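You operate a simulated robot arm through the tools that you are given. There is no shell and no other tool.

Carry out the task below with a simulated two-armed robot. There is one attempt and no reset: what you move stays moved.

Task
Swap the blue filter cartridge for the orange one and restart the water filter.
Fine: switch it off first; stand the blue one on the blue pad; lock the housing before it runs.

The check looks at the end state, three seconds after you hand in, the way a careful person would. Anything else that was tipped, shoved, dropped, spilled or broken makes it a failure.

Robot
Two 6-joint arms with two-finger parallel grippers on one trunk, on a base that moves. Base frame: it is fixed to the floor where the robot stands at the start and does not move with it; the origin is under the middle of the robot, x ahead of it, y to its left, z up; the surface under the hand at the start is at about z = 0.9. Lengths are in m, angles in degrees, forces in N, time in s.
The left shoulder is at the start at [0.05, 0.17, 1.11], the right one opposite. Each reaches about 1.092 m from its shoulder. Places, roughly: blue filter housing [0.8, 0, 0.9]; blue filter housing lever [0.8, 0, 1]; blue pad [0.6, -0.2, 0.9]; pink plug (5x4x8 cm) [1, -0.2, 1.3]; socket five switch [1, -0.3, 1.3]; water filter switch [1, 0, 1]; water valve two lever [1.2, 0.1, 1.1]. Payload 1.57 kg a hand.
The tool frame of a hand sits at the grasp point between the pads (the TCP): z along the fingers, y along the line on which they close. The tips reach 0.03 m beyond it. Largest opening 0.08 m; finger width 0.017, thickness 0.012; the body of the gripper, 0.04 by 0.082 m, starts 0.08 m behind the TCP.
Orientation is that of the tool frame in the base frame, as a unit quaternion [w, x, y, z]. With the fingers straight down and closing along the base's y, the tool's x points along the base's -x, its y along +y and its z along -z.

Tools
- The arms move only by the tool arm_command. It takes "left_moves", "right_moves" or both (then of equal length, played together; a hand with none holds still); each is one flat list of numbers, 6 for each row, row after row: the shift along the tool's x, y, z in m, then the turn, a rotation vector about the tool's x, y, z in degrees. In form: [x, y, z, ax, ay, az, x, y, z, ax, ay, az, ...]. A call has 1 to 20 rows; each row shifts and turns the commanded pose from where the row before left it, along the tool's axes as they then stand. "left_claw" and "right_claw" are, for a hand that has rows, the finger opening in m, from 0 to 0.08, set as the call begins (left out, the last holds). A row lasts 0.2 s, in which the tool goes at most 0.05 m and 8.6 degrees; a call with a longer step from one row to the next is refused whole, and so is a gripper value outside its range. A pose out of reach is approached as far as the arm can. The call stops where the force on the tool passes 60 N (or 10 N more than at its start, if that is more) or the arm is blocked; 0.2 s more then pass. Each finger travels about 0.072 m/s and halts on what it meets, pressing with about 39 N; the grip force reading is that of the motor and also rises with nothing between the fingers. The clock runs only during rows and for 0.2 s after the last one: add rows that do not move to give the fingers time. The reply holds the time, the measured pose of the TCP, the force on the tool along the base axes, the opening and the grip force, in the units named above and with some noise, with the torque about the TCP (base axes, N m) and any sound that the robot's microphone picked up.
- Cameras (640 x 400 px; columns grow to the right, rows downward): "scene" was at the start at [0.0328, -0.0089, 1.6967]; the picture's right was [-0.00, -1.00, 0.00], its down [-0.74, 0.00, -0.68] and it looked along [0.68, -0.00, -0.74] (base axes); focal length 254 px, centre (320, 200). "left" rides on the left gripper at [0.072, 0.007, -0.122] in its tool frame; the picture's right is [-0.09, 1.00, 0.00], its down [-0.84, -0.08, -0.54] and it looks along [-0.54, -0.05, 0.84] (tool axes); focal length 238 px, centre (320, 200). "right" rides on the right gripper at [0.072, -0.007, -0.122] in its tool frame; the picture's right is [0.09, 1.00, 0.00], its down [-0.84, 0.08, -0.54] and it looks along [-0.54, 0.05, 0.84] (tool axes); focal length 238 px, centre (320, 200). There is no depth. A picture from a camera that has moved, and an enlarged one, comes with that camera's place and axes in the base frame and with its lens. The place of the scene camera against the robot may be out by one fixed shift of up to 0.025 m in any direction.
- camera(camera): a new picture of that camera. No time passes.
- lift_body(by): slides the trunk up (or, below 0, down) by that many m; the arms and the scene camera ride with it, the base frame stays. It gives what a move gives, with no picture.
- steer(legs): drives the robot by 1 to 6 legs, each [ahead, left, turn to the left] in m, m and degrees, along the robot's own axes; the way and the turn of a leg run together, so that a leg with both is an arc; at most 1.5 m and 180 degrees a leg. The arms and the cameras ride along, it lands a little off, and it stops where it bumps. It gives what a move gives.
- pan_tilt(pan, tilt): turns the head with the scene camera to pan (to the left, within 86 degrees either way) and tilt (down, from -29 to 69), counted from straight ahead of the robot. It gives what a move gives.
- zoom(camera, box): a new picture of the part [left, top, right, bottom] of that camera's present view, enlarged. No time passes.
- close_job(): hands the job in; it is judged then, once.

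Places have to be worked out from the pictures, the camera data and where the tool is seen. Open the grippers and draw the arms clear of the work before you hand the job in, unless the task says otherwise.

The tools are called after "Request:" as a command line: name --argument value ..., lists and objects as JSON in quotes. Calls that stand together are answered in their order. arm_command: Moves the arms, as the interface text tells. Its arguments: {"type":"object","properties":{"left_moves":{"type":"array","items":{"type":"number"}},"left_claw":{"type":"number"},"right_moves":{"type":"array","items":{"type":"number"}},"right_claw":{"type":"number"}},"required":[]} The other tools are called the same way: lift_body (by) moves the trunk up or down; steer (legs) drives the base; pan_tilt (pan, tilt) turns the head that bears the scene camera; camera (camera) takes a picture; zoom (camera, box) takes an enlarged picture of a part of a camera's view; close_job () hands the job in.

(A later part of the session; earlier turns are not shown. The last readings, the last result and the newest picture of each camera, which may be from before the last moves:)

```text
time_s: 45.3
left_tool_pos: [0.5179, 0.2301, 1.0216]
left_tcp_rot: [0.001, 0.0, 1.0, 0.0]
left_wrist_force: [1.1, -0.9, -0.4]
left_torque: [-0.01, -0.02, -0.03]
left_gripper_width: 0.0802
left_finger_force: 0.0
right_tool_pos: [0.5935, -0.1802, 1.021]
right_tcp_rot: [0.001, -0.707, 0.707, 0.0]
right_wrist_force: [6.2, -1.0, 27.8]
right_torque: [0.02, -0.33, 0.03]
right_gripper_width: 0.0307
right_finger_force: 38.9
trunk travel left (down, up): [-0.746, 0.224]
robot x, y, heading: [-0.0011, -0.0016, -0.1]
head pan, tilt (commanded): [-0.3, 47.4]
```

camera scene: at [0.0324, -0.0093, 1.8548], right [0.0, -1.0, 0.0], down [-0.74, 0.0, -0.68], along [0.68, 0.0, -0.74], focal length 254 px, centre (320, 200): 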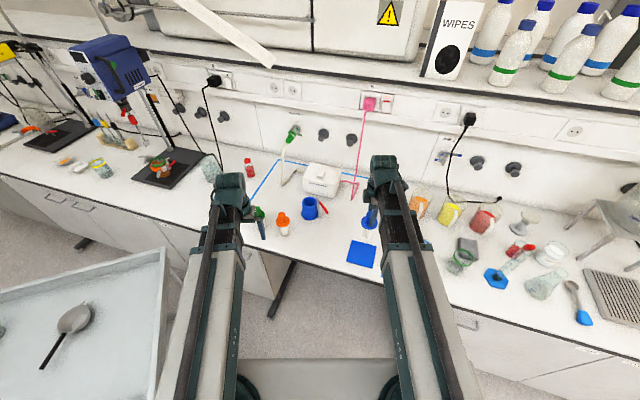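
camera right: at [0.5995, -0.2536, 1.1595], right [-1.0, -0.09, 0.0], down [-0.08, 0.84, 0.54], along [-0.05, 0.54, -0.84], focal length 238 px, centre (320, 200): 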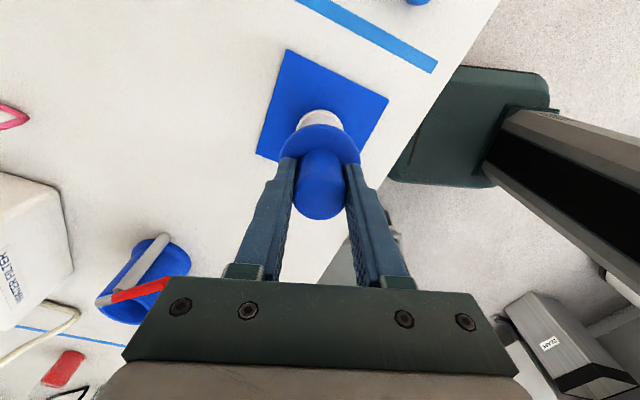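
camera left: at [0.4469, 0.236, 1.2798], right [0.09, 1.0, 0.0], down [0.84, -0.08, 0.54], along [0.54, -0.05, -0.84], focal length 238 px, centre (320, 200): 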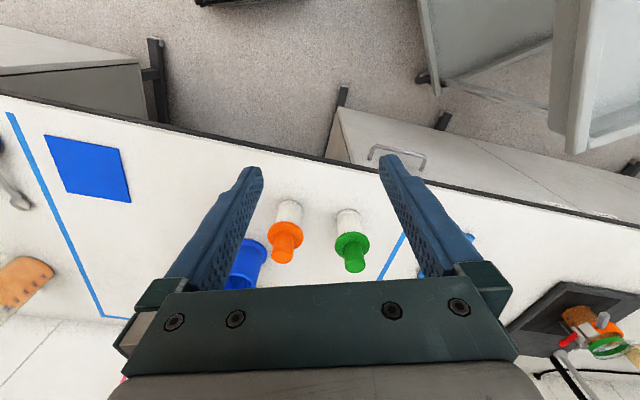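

The cartridge stands on the pad (28 N press). I'll ease up 3 mm to relieve it and then open the fingers.

Request:
lift_body --by 0.003

Request:
arm_command --right_moves '[0, 0, 0, 0, 0, 0, 0, 0, 0, 0, 0, 0, 0, 0, 0, 0, 0, 0]' --right_claw 0.06

Request:
camera --camera "right"

```text
time_s: 45.8
left_tool_pos: [0.5191, 0.2289, 1.0241]
left_tcp_rot: [-0.001, 0.0, 1.0, 0.0]
left_wrist_force: [0.5, -0.3, -0.3]
left_torque: [-0.01, 0.01, 0.01]
left_gripper_width: 0.08
left_finger_force: 0.1
right_tool_pos: [0.5927, -0.1803, 1.0236]
right_tcp_rot: [0.0, 0.707, -0.707, 0.0]
right_wrist_force: [-0.1, -0.9, -2.2]
right_torque: [-0.02, -0.01, -0.01]
right_gripper_width: 0.0304
right_finger_force: 39.7
trunk travel left (down, up): [-0.749, 0.221]
robot x, y, heading: [0.0007, -0.0015, -0.3]
head pan, tilt (commanded): [-0.3, 47.4]
```

```text
time_s: 46.6
left_tool_pos: [0.5195, 0.2303, 1.0238]
left_tcp_rot: [0.0, 0.001, 1.0, 0.0]
left_wrist_force: [-0.2, -0.9, 0.0]
left_torque: [0.01, 0.0, 0.01]
left_gripper_width: 0.08
left_finger_force: 0.1
right_tool_pos: [0.5936, -0.1797, 1.0246]
right_tcp_rot: [0.0, 0.707, -0.707, 0.0]
right_wrist_force: [-0.9, -0.4, -0.1]
right_torque: [-0.03, 0.0, -0.02]
right_gripper_width: 0.0601
right_finger_force: 0.0
trunk travel left (down, up): [-0.749, 0.221]
robot x, y, heading: [-0.0005, 0.0009, -0.1]
head pan, tilt (commanded): [-0.3, 47.4]
```

```text
taken
camera right: at [0.5995, -0.2536, 1.1454], right [-1.0, -0.09, 0.0], down [-0.08, 0.84, 0.54], along [-0.05, 0.54, -0.84], focal length 238 px, centre (320, 200)
```

right: 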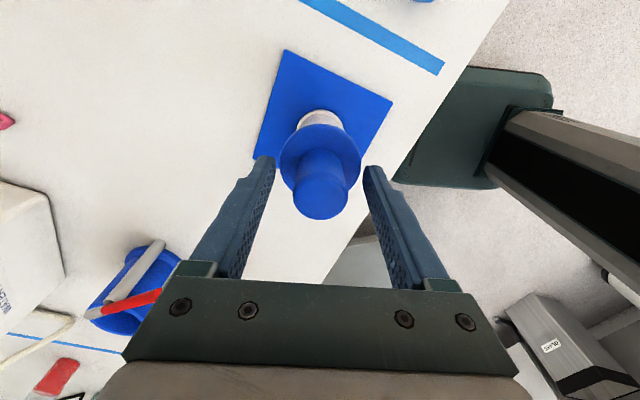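

It stands upright and free between the open fingers. I'll raise the trunk 0.11 m, then move the right hand away over empty bench and turn it back.

Request:
lift_body --by 0.11

Request:
arm_command --right_moves '[0.0, -0.035, 0, 0, 0, 0, 0.01, -0.035, 0, 0, 0, 0, 0.01, -0.035, 0, 0, 0, 0, 0.02, -0.035, 0, 0, 0, 0, 0, 0, 0, 0, 0, 7.5, 0, 0, 0, 0, 0, 7.5, 0, 0, 0, 0, 0, 7.5, 0, 0, 0, 0, 0, 7.5, 0, 0, 0, 0, 0, 7.5, 0, 0, 0, 0, 0, 7.5, 0, 0, 0, 0, 0, 7.5, 0, 0, 0, 0, 0, 7.5, 0, 0, 0, 0, 0, 7.5, 0, 0, 0, 0, 0, 7.5, 0, 0, 0, 0, 0, 7.5, 0, 0, 0, 0, 0, 7.5]'

Request:
camera --camera "scene"

Request:
camera --camera "right"

Request:
camera --camera "left"

```text
time_s: 48.0
left_tool_pos: [0.5191, 0.2293, 1.1346]
left_tcp_rot: [0.0, 0.0, 1.0, -0.001]
left_wrist_force: [-0.9, 0.6, -0.5]
left_torque: [0.01, -0.01, -0.01]
left_gripper_width: 0.0799
left_finger_force: 0.1
right_tool_pos: [0.5928, -0.1807, 1.1341]
right_tcp_rot: [0.0, -0.707, 0.707, 0.0]
right_wrist_force: [0.2, 0.5, 0.1]
right_torque: [0.02, 0.01, 0.01]
right_gripper_width: 0.0601
right_finger_force: 0.0
trunk travel left (down, up): [-0.859, 0.111]
robot x, y, heading: [0.0027, -0.0038, -0.2]
head pan, tilt (commanded): [-0.3, 47.4]
```

```text
time_s: 51.4
left_tool_pos: [0.5202, 0.2292, 1.1336]
left_tcp_rot: [0.0, 0.0, 1.0, 0.0]
left_wrist_force: [0.1, 0.1, 0.0]
left_torque: [-0.01, 0.01, -0.01]
left_gripper_width: 0.0801
left_finger_force: 0.1
right_tool_pos: [0.7328, -0.2206, 1.1319]
right_tcp_rot: [0.001, 0.001, 1.0, -0.001]
right_wrist_force: [0.6, 0.2, 0.1]
right_torque: [0.0, 0.04, 0.01]
right_gripper_width: 0.0599
right_finger_force: 0.1
trunk travel left (down, up): [-0.859, 0.111]
robot x, y, heading: [0.0032, 0.001, -0.0]
head pan, tilt (commanded): [-0.3, 47.4]
```

```text
taken
camera scene: at [0.0328, -0.0089, 1.8307], right [0.0, -1.0, 0.0], down [-0.74, 0.0, -0.68], along [0.68, 0.0, -0.74], focal length 254 px, centre (320, 200)
```

scene: 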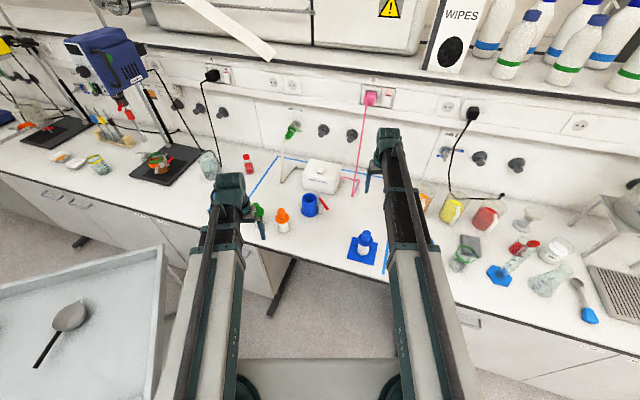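

```text
taken
camera right: at [0.6609, -0.2281, 1.2554], right [-0.09, 1.0, 0.0], down [0.84, 0.08, 0.54], along [0.54, 0.05, -0.84], focal length 238 px, centre (320, 200)
```

right: 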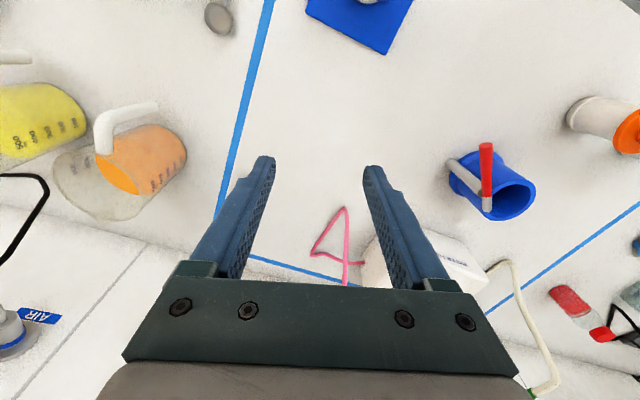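

```text
taken
camera left: at [0.4466, 0.2359, 1.256], right [0.09, 1.0, 0.0], down [0.84, -0.08, 0.54], along [0.54, -0.05, -0.84], focal length 238 px, centre (320, 200)
```

left: 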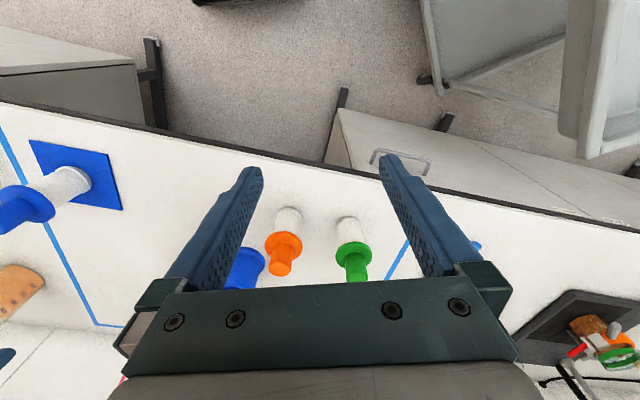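

Blue stands on the pad and the housing is empty with the lever aside. I'll zoom on the open housing and the orange cartridge from both hand cameras to measure where the insert must go.

Request:
zoom --camera "right" --box '[430, 130, 558, 230]'

Request:
zoom --camera "left" --box '[200, 190, 380, 290]'

Request:
zoom --camera "scene" --box '[260, 180, 350, 250]'

Request:
zoom --camera "scene" --box '[340, 220, 400, 275]'

```text
4.00 times, centred on (494, 180) of right
camera zoom: at [0.6609, -0.2281, 1.2554], right [-0.09, 1.0, 0.0], down [0.84, 0.08, 0.54], along [0.54, 0.05, -0.84], focal length 953 px, centre (-376, 280)
```

zoom: 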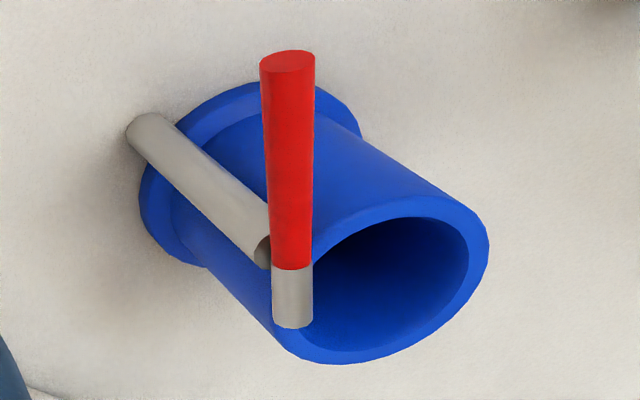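

```text
3.56 times, centred on (290, 240) of left
camera zoom: at [0.4466, 0.2359, 1.256], right [0.09, 1.0, 0.0], down [0.84, -0.08, 0.54], along [0.54, -0.05, -0.84], focal length 848 px, centre (427, 58)
```

zoom: 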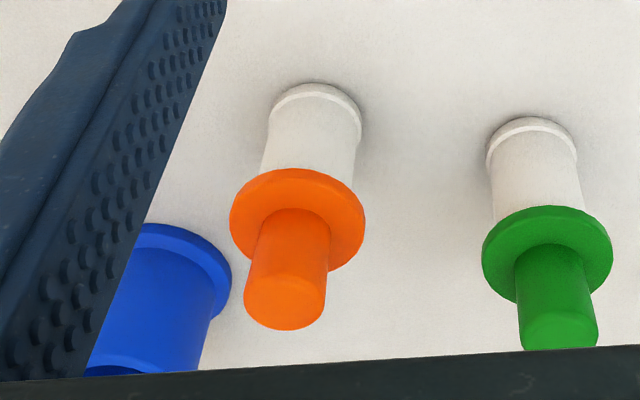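

```text
5.71 times, centred on (305, 215) of scene
camera zoom: at [0.0328, -0.0089, 1.8307], right [0.0, -1.0, 0.0], down [-0.74, 0.0, -0.68], along [0.68, 0.0, -0.74], focal length 1450 px, centre (406, 114)
```

zoom: 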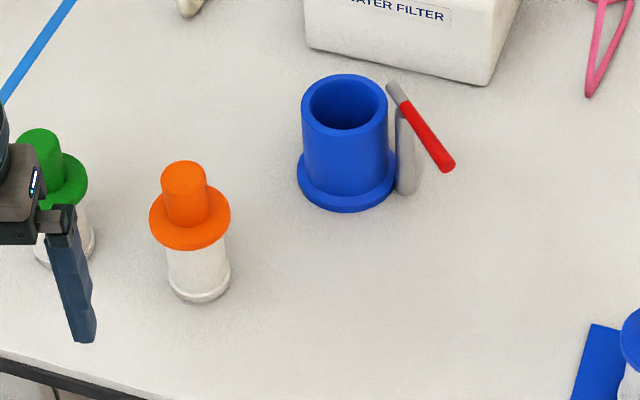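

```text
7.27 times, centred on (370, 248) of scene
camera zoom: at [0.0328, -0.0089, 1.8307], right [0.0, -1.0, 0.0], down [-0.74, 0.0, -0.68], along [0.68, 0.0, -0.74], focal length 1845 px, centre (-44, -146)
```

zoom: 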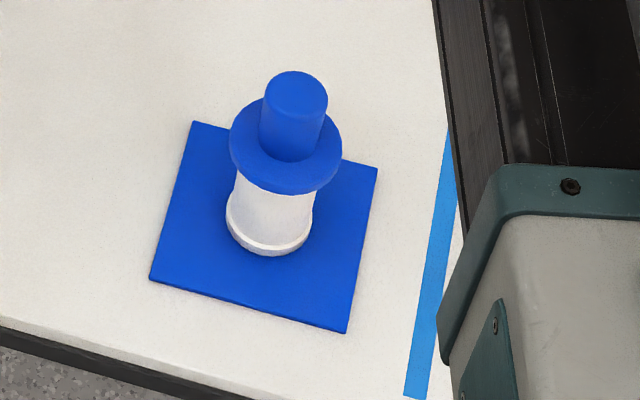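

Blue is upright in the middle of its pad. The housing cup is centred at about (0.815, 0.042), rim z≈0.985, and the orange axis at (0.707, 0.155). I'll bring the left hand over the orange knob and turn it so it closes along x.

Request:
arm_command --left_moves '[-0.0374, -0.015, 0, 0, 0, 0, -0.0374, -0.015, 0, 0, 0, 0, -0.0374, -0.015, 0, 0, 0, 0, -0.0374, -0.015, 0, 0, 0, 0, -0.0374, -0.015, 0, 0, 0, 0, 0, 0, 0, 0, 0, 7.5, 0, 0, 0, 0, 0, 7.5, 0, 0, 0, 0, 0, 7.5, 0, 0, 0, 0, 0, 7.5, 0, 0, 0, 0, 0, 7.5, 0, 0, 0, 0, 0, 7.5, 0, 0, 0, 0, 0, 7.5, 0, 0, 0, 0, 0, 7.5, 0, 0, 0, 0, 0, 7.5, 0, 0, 0, 0, 0, 7.5, 0, 0, 0, 0, 0, 7.5, 0, 0, 0, 0, 0, 7.5]' --left_claw 0.06

Request:
camera --camera "left"

Request:
camera --camera "scene"

```text
time_s: 55.0
left_tool_pos: [0.7058, 0.1552, 1.1331]
left_tcp_rot: [0.0, 0.708, 0.706, 0.0]
left_wrist_force: [0.3, 0.5, 0.0]
left_torque: [0.0, -0.01, 0.03]
left_gripper_width: 0.0599
left_finger_force: 0.0
right_tool_pos: [0.7327, -0.2212, 1.1339]
right_tcp_rot: [0.0, 0.001, 1.0, -0.001]
right_wrist_force: [0.4, -0.5, 0.9]
right_torque: [0.01, 0.03, -0.01]
right_gripper_width: 0.06
right_finger_force: 0.0
trunk travel left (down, up): [-0.859, 0.111]
robot x, y, heading: [0.001, 0.0012, -0.0]
head pan, tilt (commanded): [-0.3, 47.4]
```

```text
taken
camera left: at [0.7125, 0.226, 1.256], right [1.0, -0.09, 0.0], down [-0.08, -0.84, 0.54], along [-0.05, -0.54, -0.84], focal length 238 px, centre (320, 200)
```

left: 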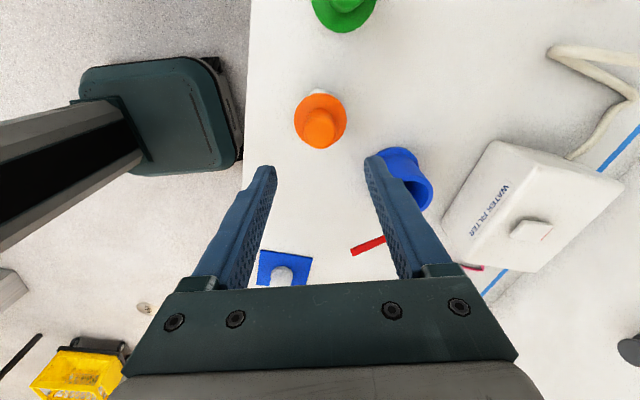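

```text
taken
camera scene: at [0.0328, -0.0089, 1.8307], right [0.0, -1.0, 0.0], down [-0.74, 0.0, -0.68], along [0.68, 0.0, -0.74], focal length 254 px, centre (320, 200)
```

scene: 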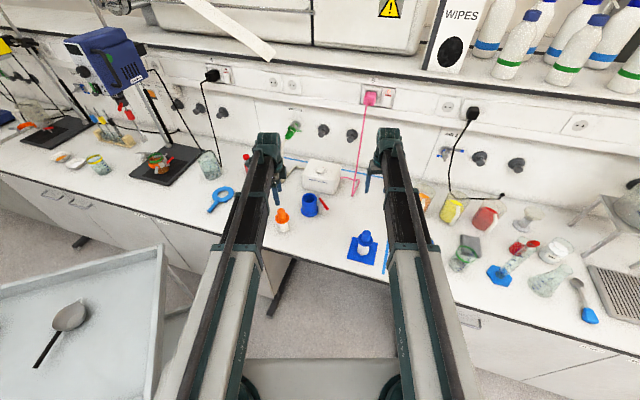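

I'll zoom on the orange knob and the cup from here to check alignment before lowering.

Request:
zoom --camera "left" --box '[270, 80, 370, 160]'

Request:
zoom --camera "left" --box '[360, 130, 460, 230]'

```text
5.00 times, centred on (320, 120) of left
camera zoom: at [0.7125, 0.226, 1.256], right [1.0, -0.09, 0.0], down [-0.08, -0.84, 0.54], along [-0.05, -0.54, -0.84], focal length 1192 px, centre (320, 600)
```

zoom: 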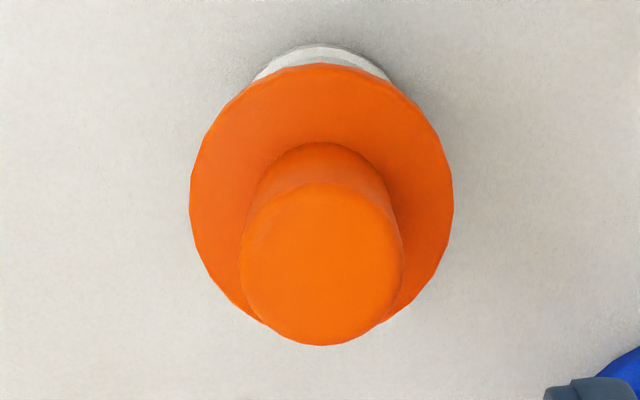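

```text
4.00 times, centred on (410, 180) of left
camera zoom: at [0.7125, 0.226, 1.256], right [1.0, -0.09, 0.0], down [-0.08, -0.84, 0.54], along [-0.05, -0.54, -0.84], focal length 953 px, centre (-40, 280)
```

zoom: 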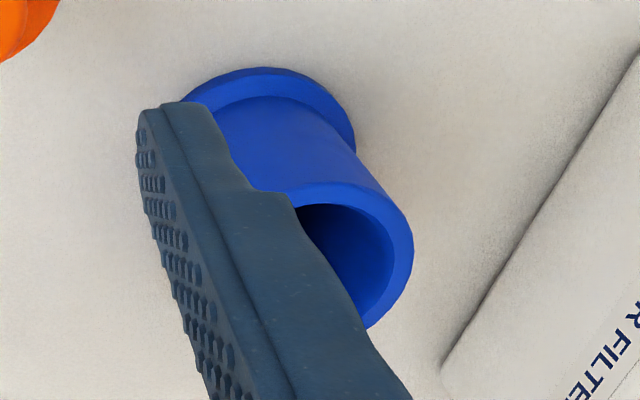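

The orange axis is at (0.706, 0.155), right under the hand. I'll lower so the pads straddle its knob.

Request:
lift_body --by -0.1

Request:
lift_body --by -0.0135

Request:
camera --camera "left"

Request:
camera --camera "right"

```text
time_s: 56.3
left_tool_pos: [0.7071, 0.1547, 1.0338]
left_tcp_rot: [0.0, 0.707, 0.707, 0.0]
left_wrist_force: [-0.2, 0.2, -0.6]
left_torque: [0.03, -0.03, -0.02]
left_gripper_width: 0.0601
left_finger_force: 0.0
right_tool_pos: [0.7334, -0.2196, 1.0337]
right_tcp_rot: [0.0, 0.001, 1.0, 0.0]
right_wrist_force: [1.2, 0.5, -0.5]
right_torque: [0.02, 0.01, 0.02]
right_gripper_width: 0.06
right_finger_force: 0.2
trunk travel left (down, up): [-0.759, 0.211]
robot x, y, heading: [-0.0032, 0.0014, 0.3]
head pan, tilt (commanded): [-0.3, 47.4]
```

```text
time_s: 57.0
left_tool_pos: [0.706, 0.1552, 1.0207]
left_tcp_rot: [0.0, 0.707, 0.707, -0.001]
left_wrist_force: [-1.1, 0.6, -0.2]
left_torque: [0.02, 0.0, 0.01]
left_gripper_width: 0.06
left_finger_force: 0.0
right_tool_pos: [0.7324, -0.2202, 1.0206]
right_tcp_rot: [0.0, 0.0, 1.0, 0.001]
right_wrist_force: [0.7, -0.1, -0.3]
right_torque: [0.0, 0.0, 0.0]
right_gripper_width: 0.0599
right_finger_force: 0.0
trunk travel left (down, up): [-0.745, 0.225]
robot x, y, heading: [0.0039, -0.0008, -0.2]
head pan, tilt (commanded): [-0.3, 47.4]
```

```text
taken
camera left: at [0.7121, 0.2261, 1.1426], right [1.0, -0.09, 0.0], down [-0.08, -0.84, 0.54], along [-0.05, -0.54, -0.84], focal length 238 px, centre (320, 200)
```

left: 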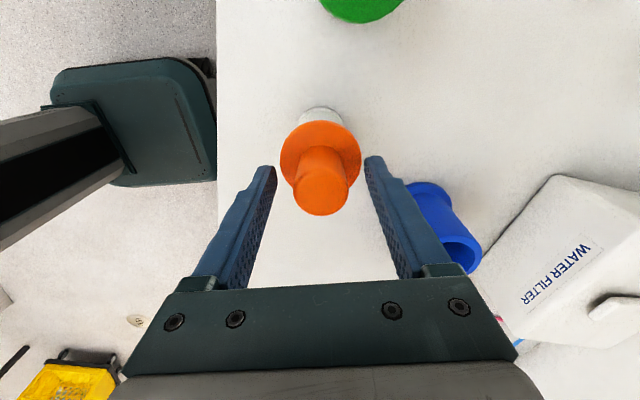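

```text
taken
camera right: at [0.6607, -0.2282, 1.142], right [-0.09, 1.0, 0.0], down [0.84, 0.08, 0.54], along [0.54, 0.05, -0.84], focal length 238 px, centre (320, 200)
```

right: 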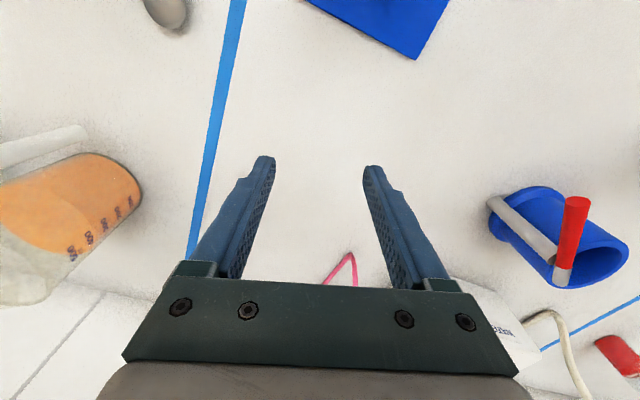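

The orange knob is centred between the left pads and the right hand hovers over bare bench. I'll close the left hand.

Request:
arm_command --left_moves '[0, 0, 0, 0, 0, 0, 0, 0, 0, 0, 0, 0, 0, 0, 0, 0, 0, 0, 0, 0, 0, 0, 0, 0, 0, 0, 0, 0, 0, 0]' --left_claw 0.01

Request:
lift_body --by 0.01

Request:
camera --camera "left"

```text
time_s: 58.1
left_tool_pos: [0.7062, 0.1544, 1.0203]
left_tcp_rot: [0.0, 0.708, 0.706, 0.001]
left_wrist_force: [-0.2, 0.0, -0.4]
left_torque: [0.04, 0.0, -0.01]
left_gripper_width: 0.0308
left_finger_force: 39.3
right_tool_pos: [0.7335, -0.2214, 1.0212]
right_tcp_rot: [0.001, -0.001, 1.0, 0.0]
right_wrist_force: [0.6, -0.1, -0.2]
right_torque: [0.0, -0.02, 0.0]
right_gripper_width: 0.0602
right_finger_force: 0.0
trunk travel left (down, up): [-0.745, 0.225]
robot x, y, heading: [0.0029, -0.0024, -0.1]
head pan, tilt (commanded): [-0.3, 47.4]
```

```text
time_s: 58.7
left_tool_pos: [0.7071, 0.1541, 1.0303]
left_tcp_rot: [-0.001, 0.708, 0.707, 0.0]
left_wrist_force: [0.5, -0.4, -1.2]
left_torque: [-0.01, -0.02, 0.0]
left_gripper_width: 0.0308
left_finger_force: 38.8
right_tool_pos: [0.7336, -0.2206, 1.029]
right_tcp_rot: [0.0, 0.0, 1.0, 0.0]
right_wrist_force: [-0.2, -0.1, 0.5]
right_torque: [-0.01, -0.01, -0.01]
right_gripper_width: 0.0602
right_finger_force: 0.1
trunk travel left (down, up): [-0.755, 0.215]
robot x, y, heading: [-0.0013, -0.001, 0.1]
head pan, tilt (commanded): [-0.3, 47.4]
```

```text
taken
camera left: at [0.7126, 0.2261, 1.1523], right [1.0, -0.09, 0.0], down [-0.08, -0.84, 0.54], along [-0.05, -0.54, -0.84], focal length 238 px, centre (320, 200)
```

left: 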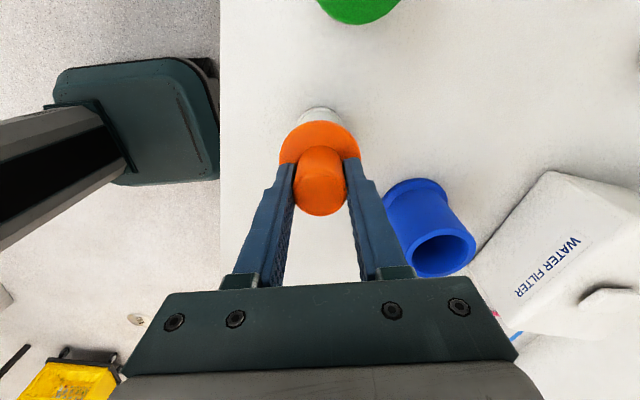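

The orange cartridge is held and rising. I'll lift 0.13 m more and carry it over the housing.

Request:
lift_body --by 0.13

Request:
arm_command --left_moves '[-0.0188, 0.0182, 0, 0, 0, 0, -0.0188, 0.0182, 0, 0, 0, 0, -0.0188, 0.0182, 0, 0, 0, 0, -0.0188, 0.0182, 0, 0, 0, 0, -0.0188, 0.0182, 0, 0, 0, 0, -0.0188, 0.0182, 0, 0, 0, 0]'

Request:
camera --camera "left"

Request:
camera --camera "right"

Request:
camera --camera "scene"

```text
time_s: 60.3
left_tool_pos: [0.7072, 0.1547, 1.1603]
left_tcp_rot: [0.0, 0.707, 0.707, 0.0]
left_wrist_force: [0.3, 0.6, -1.6]
left_torque: [0.01, 0.03, -0.02]
left_gripper_width: 0.0309
left_finger_force: 38.8
right_tool_pos: [0.7324, -0.2203, 1.1607]
right_tcp_rot: [-0.001, 0.0, 1.0, 0.0]
right_wrist_force: [-0.3, -0.8, 0.4]
right_torque: [-0.01, 0.03, 0.02]
right_gripper_width: 0.0599
right_finger_force: 0.0
trunk travel left (down, up): [-0.885, 0.085]
robot x, y, heading: [-0.0016, 0.0019, 0.2]
head pan, tilt (commanded): [-0.3, 47.4]
```

```text
time_s: 61.7
left_tool_pos: [0.8172, 0.0412, 1.159]
left_tcp_rot: [0.0, 0.708, 0.706, 0.0]
left_wrist_force: [-0.2, 0.1, -1.2]
left_torque: [0.01, -0.01, 0.0]
left_gripper_width: 0.031
left_finger_force: 39.1
right_tool_pos: [0.7336, -0.2216, 1.1592]
right_tcp_rot: [0.0, 0.0, 1.0, -0.001]
right_wrist_force: [-0.6, 0.1, -0.2]
right_torque: [0.02, -0.02, -0.03]
right_gripper_width: 0.06
right_finger_force: 0.0
trunk travel left (down, up): [-0.885, 0.085]
robot x, y, heading: [0.0014, 0.0008, -0.1]
head pan, tilt (commanded): [-0.3, 47.4]
```

```text
taken
camera left: at [0.8222, 0.1122, 1.2822], right [1.0, -0.09, 0.0], down [-0.08, -0.84, 0.54], along [-0.05, -0.54, -0.84], focal length 238 px, centre (320, 200)
```

left: 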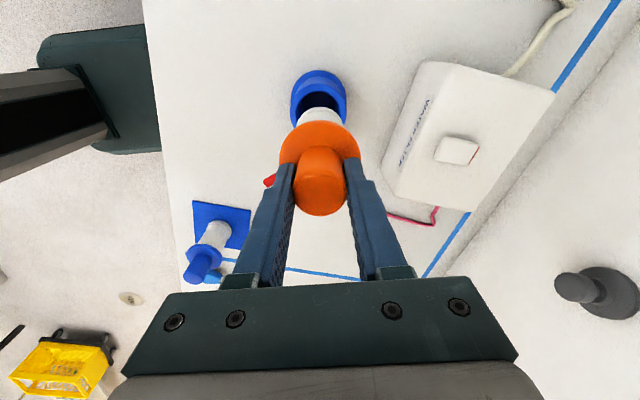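

```text
taken
camera right: at [0.6614, -0.2285, 1.2815], right [-0.09, 1.0, 0.0], down [0.84, 0.08, 0.54], along [0.54, 0.05, -0.84], focal length 238 px, centre (320, 200)
```

right: 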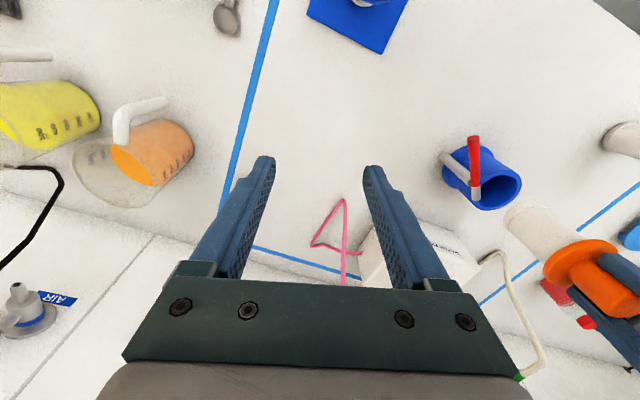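

```text
taken
camera scene: at [0.0335, -0.0094, 1.8572], right [0.0, -1.0, 0.0], down [-0.74, 0.0, -0.68], along [0.68, 0.0, -0.74], focal length 254 px, centre (320, 200)
```

scene: 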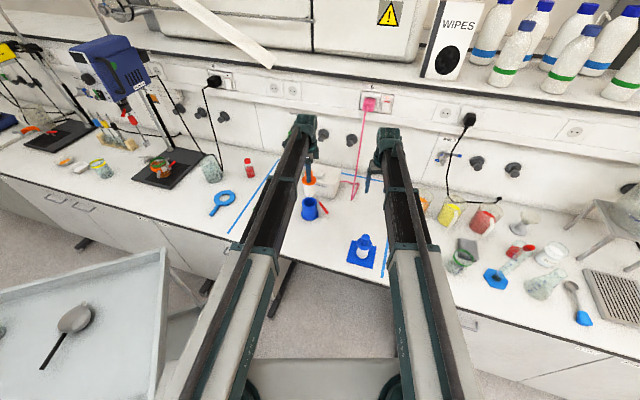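

The cartridge hangs over the cup. I'll zoom both hand views to verify that its base lines up with the cup opening.

Request:
zoom --camera "left" --box '[270, 60, 370, 160]'

Request:
zoom --camera "right" --box '[430, 130, 610, 300]'

Request:
zoom --camera "scene" --box '[280, 160, 345, 230]'

```text
4.00 times, centred on (320, 110) of left
camera zoom: at [0.8222, 0.1122, 1.2822], right [1.0, -0.09, 0.0], down [-0.08, -0.84, 0.54], along [-0.05, -0.54, -0.84], focal length 953 px, centre (320, 560)
```

zoom: 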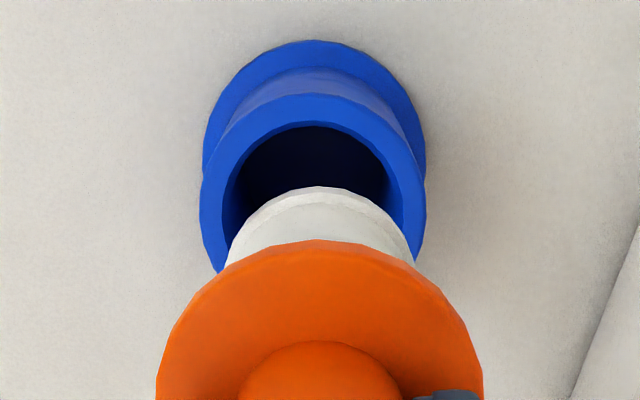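

```text
2.35 times, centred on (520, 215) of right
camera zoom: at [0.6614, -0.2285, 1.2815], right [-0.09, 1.0, 0.0], down [0.84, 0.08, 0.54], along [0.54, 0.05, -0.84], focal length 561 px, centre (-151, 165)
```

zoom: 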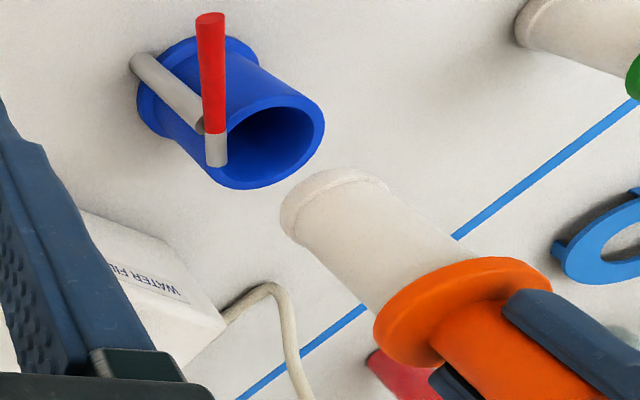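

```text
5.71 times, centred on (312, 195) of scene
camera zoom: at [0.0335, -0.0094, 1.8572], right [0.0, -1.0, 0.0], down [-0.74, 0.0, -0.68], along [0.68, 0.0, -0.74], focal length 1450 px, centre (363, 229)
```

zoom: 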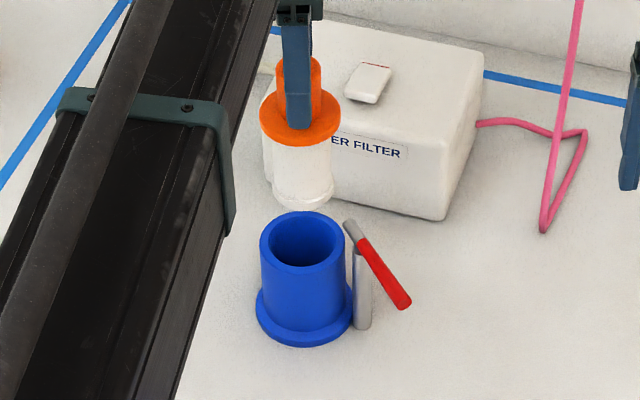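

The cup centre comes out at (0.8145, 0.043) with about 4 mm radial clearance; the cartridge is 2 mm too far in x. I'll trim that and lower 0.05 m to just above the rim, then look again.

Request:
arm_command --left_moves '[0.001, -0.002, 0, 0, 0, 0]'

Request:
lift_body --by -0.05

Request:
zoom --camera "left" --box '[270, 60, 370, 160]'

Request:
zoom --camera "right" --box '[430, 130, 640, 330]'

Request:
zoom --camera "scene" --box '[280, 150, 345, 220]'

```text
time_s: 62.1
left_tool_pos: [0.8138, 0.042, 1.1606]
left_tcp_rot: [0.001, 0.707, 0.707, 0.0]
left_wrist_force: [-1.2, -0.1, -1.4]
left_torque: [0.02, 0.01, -0.02]
left_gripper_width: 0.0306
left_finger_force: 38.5
right_tool_pos: [0.7335, -0.2203, 1.1602]
right_tcp_rot: [0.0, 0.0, 1.0, 0.001]
right_wrist_force: [0.4, -0.2, -0.8]
right_torque: [0.03, 0.0, -0.01]
right_gripper_width: 0.0601
right_finger_force: 0.0
trunk travel left (down, up): [-0.885, 0.085]
robot x, y, heading: [0.001, 0.0, 0.2]
head pan, tilt (commanded): [-0.3, 47.4]
```

```text
time_s: 63.0
left_tool_pos: [0.814, 0.0426, 1.1103]
left_tcp_rot: [0.0, 0.707, 0.707, -0.001]
left_wrist_force: [0.0, -0.3, -0.9]
left_torque: [0.01, 0.02, -0.03]
left_gripper_width: 0.0305
left_finger_force: 38.8
right_tool_pos: [0.7316, -0.2199, 1.1106]
right_tcp_rot: [0.0, -0.001, 1.0, -0.001]
right_wrist_force: [-0.1, -0.4, 0.7]
right_torque: [-0.03, 0.02, 0.0]
right_gripper_width: 0.06
right_finger_force: 0.0
trunk travel left (down, up): [-0.835, 0.135]
robot x, y, heading: [-0.0016, -0.0007, -0.1]
head pan, tilt (commanded): [-0.3, 47.4]
```

```text
4.00 times, centred on (320, 110) of left
camera zoom: at [0.8194, 0.114, 1.2325], right [1.0, -0.09, 0.0], down [-0.08, -0.84, 0.54], along [-0.05, -0.54, -0.84], focal length 953 px, centre (320, 560)
```

zoom: 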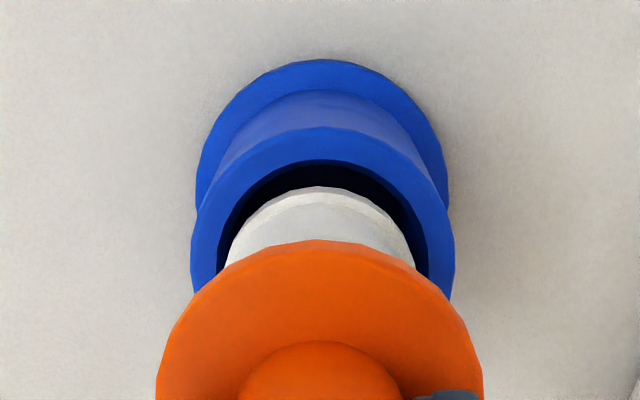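

```text
2.00 times, centred on (535, 230) of right
camera zoom: at [0.6609, -0.2282, 1.2319], right [-0.09, 1.0, 0.0], down [0.84, 0.08, 0.54], along [0.54, 0.05, -0.84], focal length 477 px, centre (-110, 140)
```

zoom: 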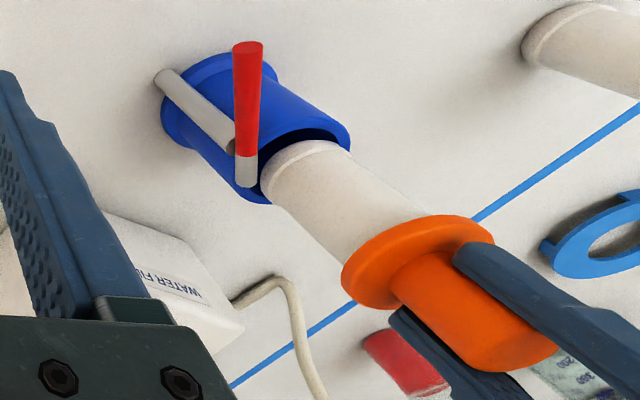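

```text
5.71 times, centred on (312, 185) of scene
camera zoom: at [0.0327, -0.0089, 1.8072], right [0.0, -1.0, 0.0], down [-0.74, 0.0, -0.68], along [0.68, 0.0, -0.74], focal length 1450 px, centre (363, 286)
```

zoom: 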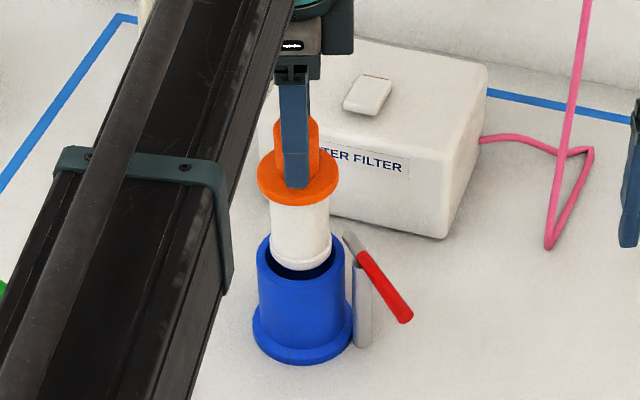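

The white base is centred over the cup opening to within about a millimetre. I'll lower 0.03 m into the cup and check the force.

Request:
lift_body --by -0.03

Request:
lift_body --by -0.03

Request:
zoom --camera "left" --box '[270, 60, 370, 160]'

Request:
zoom --camera "scene" --box '[280, 140, 345, 210]'

```text
time_s: 63.8
left_tool_pos: [0.8142, 0.0422, 1.0803]
left_tcp_rot: [0.0, 0.706, 0.708, 0.001]
left_wrist_force: [0.0, -0.2, -0.8]
left_torque: [-0.03, 0.05, 0.0]
left_gripper_width: 0.0306
left_finger_force: 38.9
right_tool_pos: [0.732, -0.2209, 1.0802]
right_tcp_rot: [0.0, 0.0, 1.0, 0.0]
right_wrist_force: [-0.3, 0.9, 0.3]
right_torque: [0.02, -0.02, -0.01]
right_gripper_width: 0.0601
right_finger_force: 0.0
trunk travel left (down, up): [-0.805, 0.165]
robot x, y, heading: [-0.0021, 0.003, -0.2]
head pan, tilt (commanded): [-0.3, 47.4]
```

```text
time_s: 64.5
left_tool_pos: [0.8129, 0.0434, 1.0497]
left_tcp_rot: [0.0, 0.707, 0.707, 0.0]
left_wrist_force: [0.2, 0.1, -0.5]
left_torque: [-0.01, -0.03, 0.01]
left_gripper_width: 0.0304
left_finger_force: 38.7
right_tool_pos: [0.7328, -0.2202, 1.0499]
right_tcp_rot: [0.0, 0.0, 1.0, 0.0]
right_wrist_force: [0.3, -0.3, -0.5]
right_torque: [0.0, -0.02, -0.01]
right_gripper_width: 0.06
right_finger_force: 0.0
trunk travel left (down, up): [-0.775, 0.195]
robot x, y, heading: [-0.0035, -0.0009, -0.1]
head pan, tilt (commanded): [-0.3, 47.4]
```

```text
4.00 times, centred on (320, 110) of left
camera zoom: at [0.8193, 0.114, 1.1725], right [1.0, -0.09, 0.0], down [-0.08, -0.84, 0.54], along [-0.05, -0.54, -0.84], focal length 953 px, centre (320, 560)
```

zoom: 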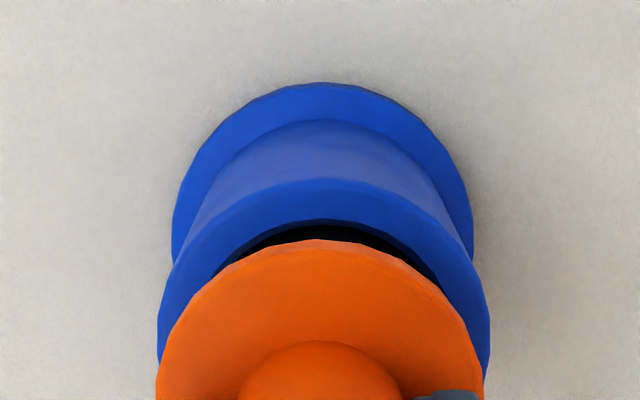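

```text
5.71 times, centred on (312, 175) of scene
camera zoom: at [0.0327, -0.0089, 1.7472], right [0.0, -1.0, 0.0], down [-0.74, 0.0, -0.68], along [0.68, 0.0, -0.74], focal length 1450 px, centre (363, 343)
```

zoom: 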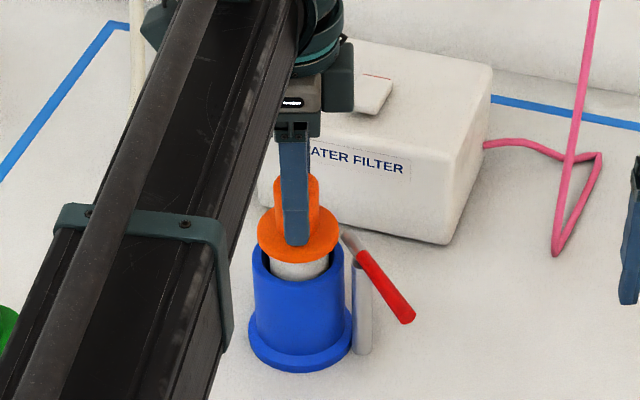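

It's sliding in without force. I'll lower 15 mm more, then creep to the seat.

Request:
lift_body --by -0.015

Request:
lift_body --by -0.003

Request:
lift_body --by -0.002

Request:
zoom --camera "right" --box '[430, 130, 640, 330]'

```text
time_s: 65.2
left_tool_pos: [0.814, 0.0431, 1.0351]
left_tcp_rot: [0.0, 0.707, 0.707, 0.0]
left_wrist_force: [-0.5, 0.3, -0.8]
left_torque: [0.01, -0.01, 0.02]
left_gripper_width: 0.0307
left_finger_force: 39.5
right_tool_pos: [0.7318, -0.2199, 1.0344]
right_tcp_rot: [0.0, 0.0, 1.0, -0.001]
right_wrist_force: [0.1, 0.3, -0.5]
right_torque: [0.03, 0.0, 0.01]
right_gripper_width: 0.0601
right_finger_force: 0.1
trunk travel left (down, up): [-0.76, 0.21]
robot x, y, heading: [0.0013, -0.001, -0.1]
head pan, tilt (commanded): [-0.3, 47.4]
```

```text
time_s: 65.7
left_tool_pos: [0.8131, 0.0432, 1.0325]
left_tcp_rot: [0.001, 0.707, 0.707, 0.001]
left_wrist_force: [-0.6, 0.0, -1.3]
left_torque: [0.05, 0.01, 0.03]
left_gripper_width: 0.0307
left_finger_force: 39.3
right_tool_pos: [0.7331, -0.2216, 1.033]
right_tcp_rot: [0.0, -0.001, 1.0, 0.001]
right_wrist_force: [0.2, -0.1, 0.5]
right_torque: [0.03, 0.01, 0.01]
right_gripper_width: 0.06
right_finger_force: 0.2
trunk travel left (down, up): [-0.757, 0.213]
robot x, y, heading: [-0.001, -0.003, 0.0]
head pan, tilt (commanded): [-0.3, 47.4]
```

```text
time_s: 66.2
left_tool_pos: [0.8138, 0.0428, 1.0298]
left_tcp_rot: [0.0, 0.707, 0.707, 0.0]
left_wrist_force: [-0.1, -0.2, -0.9]
left_torque: [0.0, 0.01, -0.02]
left_gripper_width: 0.0305
left_finger_force: 39.4
right_tool_pos: [0.7328, -0.2211, 1.0294]
right_tcp_rot: [0.0, 0.0, 1.0, 0.0]
right_wrist_force: [-0.9, 0.1, -0.4]
right_torque: [-0.02, 0.0, 0.02]
right_gripper_width: 0.06
right_finger_force: 0.2
trunk travel left (down, up): [-0.755, 0.215]
robot x, y, heading: [-0.0014, -0.0027, 0.1]
head pan, tilt (commanded): [-0.3, 47.4]
```

```text
2.00 times, centred on (535, 230) of right
camera zoom: at [0.661, -0.2282, 1.1518], right [-0.09, 1.0, 0.0], down [0.84, 0.08, 0.54], along [0.54, 0.05, -0.84], focal length 477 px, centre (-110, 140)
```

zoom: 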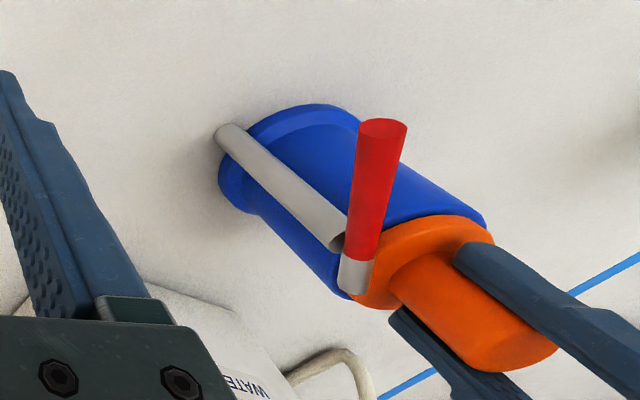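

Almost down, no force yet. I'll creep 2 mm at a time until the seat is felt.

Request:
lift_body --by -0.002

Request:
lift_body --by -0.0015

```text
time_s: 66.7
left_tool_pos: [0.8146, 0.0426, 1.0286]
left_tcp_rot: [0.001, 0.707, 0.707, 0.001]
left_wrist_force: [1.0, 1.1, 5.4]
left_torque: [-0.03, 0.05, -0.04]
left_gripper_width: 0.0304
left_finger_force: 39.2
right_tool_pos: [0.7327, -0.2207, 1.0288]
right_tcp_rot: [0.0, 0.0, 1.0, 0.0]
right_wrist_force: [0.4, -0.6, -0.4]
right_torque: [0.0, 0.01, -0.01]
right_gripper_width: 0.0604
right_finger_force: 0.0
trunk travel left (down, up): [-0.753, 0.217]
robot x, y, heading: [0.0001, 0.0009, 0.1]
head pan, tilt (commanded): [-0.3, 47.4]
```

```text
time_s: 67.2
left_tool_pos: [0.8125, 0.0426, 1.0286]
left_tcp_rot: [0.001, 0.707, 0.707, 0.002]
left_wrist_force: [7.9, 1.5, 28.4]
left_torque: [0.03, 0.15, -0.12]
left_gripper_width: 0.0307
left_finger_force: 39.0
right_tool_pos: [0.7311, -0.2217, 1.0277]
right_tcp_rot: [0.001, 0.0, 1.0, 0.0]
right_wrist_force: [0.2, -0.3, -0.8]
right_torque: [-0.02, 0.01, 0.02]
right_gripper_width: 0.06
right_finger_force: 0.1
trunk travel left (down, up): [-0.752, 0.218]
robot x, y, heading: [0.0034, 0.004, 0.0]
head pan, tilt (commanded): [-0.3, 47.4]
```

Seated: 28 N at exactly the height expected for a fully inserted cartridge. I'll ease 1.5 mm and open the left hand.

Request:
lift_body --by 0.0015

Request:
arm_command --left_moves '[0, 0, 0, 0, 0, 0, 0, 0, 0, 0, 0, 0, 0, 0, 0, 0, 0, 0]' --left_claw 0.06

Request:
camera --camera "left"

Request:
zoom --camera "right" --box '[430, 130, 640, 330]'

```text
time_s: 67.7
left_tool_pos: [0.8127, 0.0426, 1.0287]
left_tcp_rot: [-0.001, 0.707, 0.707, 0.0]
left_wrist_force: [4.2, 1.2, 6.6]
left_torque: [0.0, -0.12, -0.04]
left_gripper_width: 0.0305
left_finger_force: 39.4
right_tool_pos: [0.7325, -0.2206, 1.0282]
right_tcp_rot: [0.0, 0.0, 1.0, -0.001]
right_wrist_force: [0.1, 0.9, 0.9]
right_torque: [-0.02, -0.01, 0.0]
right_gripper_width: 0.0601
right_finger_force: 0.1
trunk travel left (down, up): [-0.753, 0.217]
robot x, y, heading: [0.0023, -0.0003, -0.1]
head pan, tilt (commanded): [-0.3, 47.4]
```

```text
time_s: 68.5
left_tool_pos: [0.8142, 0.0435, 1.0291]
left_tcp_rot: [0.0, 0.707, 0.707, 0.0]
left_wrist_force: [-0.7, 0.0, -0.7]
left_torque: [-0.03, -0.02, 0.02]
left_gripper_width: 0.0602
left_finger_force: 0.1
right_tool_pos: [0.7329, -0.2202, 1.0274]
right_tcp_rot: [0.0, 0.0, 1.0, -0.001]
right_wrist_force: [0.2, -0.2, 0.2]
right_torque: [0.02, -0.02, 0.01]
right_gripper_width: 0.0599
right_finger_force: 0.2
trunk travel left (down, up): [-0.753, 0.217]
robot x, y, heading: [-0.0024, 0.0007, 0.0]
head pan, tilt (commanded): [-0.3, 47.4]
```

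```text
taken
camera left: at [0.8194, 0.1139, 1.1505], right [1.0, -0.09, 0.0], down [-0.08, -0.84, 0.54], along [-0.05, -0.54, -0.84], focal length 238 px, centre (320, 200)
```

left: 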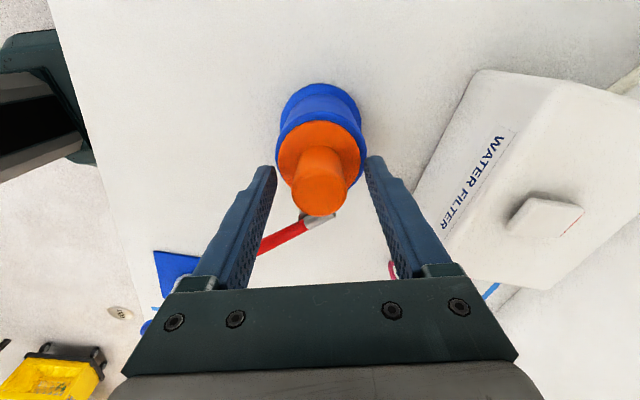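

```text
2.00 times, centred on (535, 230) of right
camera zoom: at [0.6608, -0.2282, 1.1499], right [-0.09, 1.0, 0.0], down [0.84, 0.08, 0.54], along [0.54, 0.05, -0.84], focal length 477 px, centre (-110, 140)
```

zoom: 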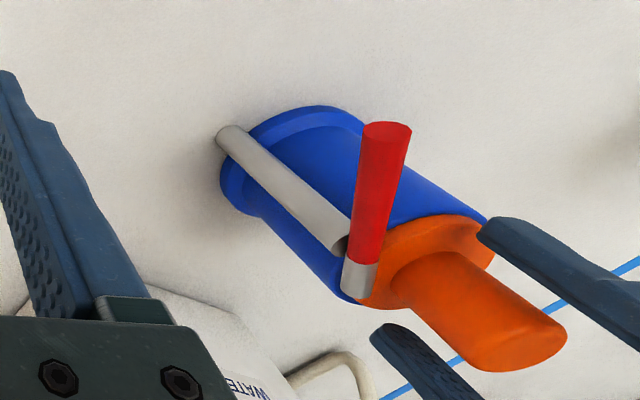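

Orange is seated and released. I'll raise the trunk 0.11 m and return the left hand to its starting place, turned back.

Request:
lift_body --by 0.11

Request:
arm_command --left_moves '[0.0267, -0.0414, 0, 0, 0, 0, 0.0267, -0.0414, 0, 0, 0, 0, 0.0267, -0.0414, 0, 0, 0, 0, 0.0267, -0.0414, 0, 0, 0, 0, 0.0267, -0.0414, 0, 0, 0, 0, 0.0267, -0.0414, 0, 0, 0, 0, 0.0267, -0.0414, 0, 0, 0, 0, 0, 0, 0, 0, 0, -7.5, 0, 0, 0, 0, 0, -7.5, 0, 0, 0, 0, 0, -7.5, 0, 0, 0, 0, 0, -7.5, 0, 0, 0, 0, 0, -7.5, 0, 0, 0, 0, 0, -7.5, 0, 0, 0, 0, 0, -7.5, 0, 0, 0, 0, 0, -7.5, 0, 0, 0, 0, 0, -7.5, 0, 0, 0, 0, 0, -7.5, 0, 0, 0, 0, 0, -7.5, 0, 0, 0, 0, 0, -7.5]'

Request:
camera --camera "scene"

Request:
zoom --camera "scene" --box '[270, 150, 370, 240]'

Request:
camera --camera "right"

```text
time_s: 70.0
left_tool_pos: [0.8141, 0.043, 1.1379]
left_tcp_rot: [0.001, 0.708, 0.706, 0.0]
left_wrist_force: [-0.5, 0.3, 0.1]
left_torque: [0.01, 0.01, -0.01]
left_gripper_width: 0.0601
left_finger_force: 0.0
right_tool_pos: [0.7319, -0.221, 1.1399]
right_tcp_rot: [0.0, 0.0, 1.0, 0.0]
right_wrist_force: [0.0, 0.7, -0.5]
right_torque: [0.0, -0.01, 0.01]
right_gripper_width: 0.0601
right_finger_force: 0.1
trunk travel left (down, up): [-0.863, 0.107]
robot x, y, heading: [0.0055, 0.0001, 0.1]
head pan, tilt (commanded): [-0.3, 47.4]
```

```text
time_s: 74.0
left_tool_pos: [0.5235, 0.2285, 1.1383]
left_tcp_rot: [0.0, -0.001, 1.0, 0.0]
left_wrist_force: [-1.0, 0.3, -0.6]
left_torque: [0.01, 0.01, 0.05]
left_gripper_width: 0.0598
left_finger_force: 0.1
right_tool_pos: [0.7322, -0.2219, 1.1387]
right_tcp_rot: [0.0, -0.001, 1.0, 0.0]
right_wrist_force: [-0.3, -0.3, -0.2]
right_torque: [0.01, 0.04, 0.0]
right_gripper_width: 0.0601
right_finger_force: 0.1
trunk travel left (down, up): [-0.863, 0.107]
robot x, y, heading: [0.0023, -0.0021, -0.0]
head pan, tilt (commanded): [-0.3, 47.4]
```

```text
taken
camera scene: at [0.0328, -0.0089, 1.8352], right [0.0, -1.0, 0.0], down [-0.74, 0.0, -0.68], along [0.68, 0.0, -0.74], focal length 254 px, centre (320, 200)
```

scene: 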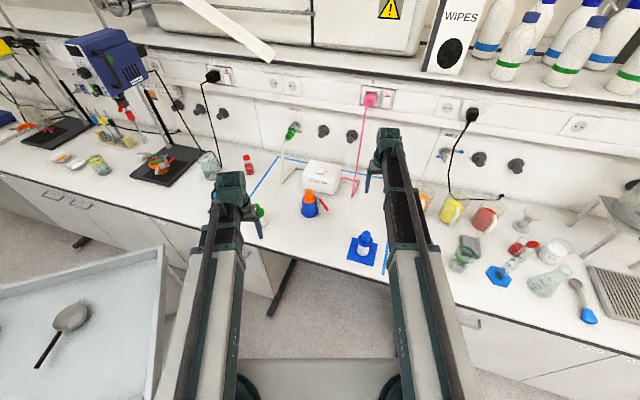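

```text
4.44 times, centred on (320, 195) of scene
camera zoom: at [0.0328, -0.0089, 1.8352], right [0.0, -1.0, 0.0], down [-0.74, 0.0, -0.68], along [0.68, 0.0, -0.74], focal length 1127 px, centre (320, 222)
```

zoom: 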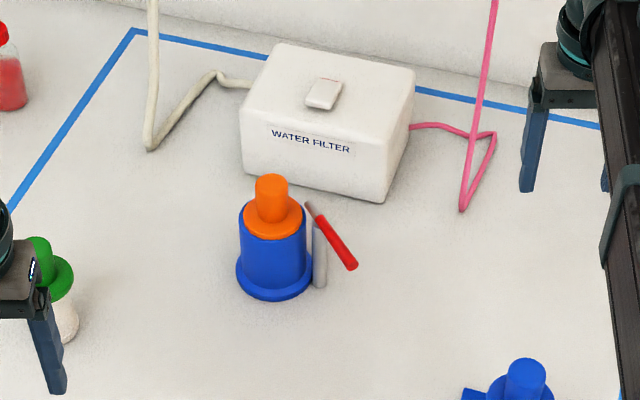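

```text
taken
camera right: at [0.6609, -0.2282, 1.2599], right [-0.09, 1.0, 0.0], down [0.84, 0.08, 0.54], along [0.54, 0.05, -0.84], focal length 238 px, centre (320, 200)
```

right: 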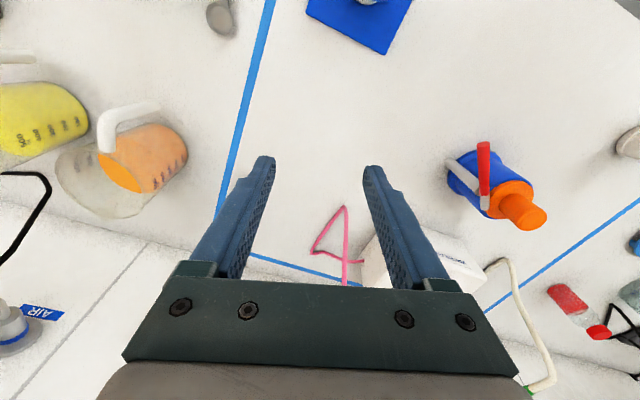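

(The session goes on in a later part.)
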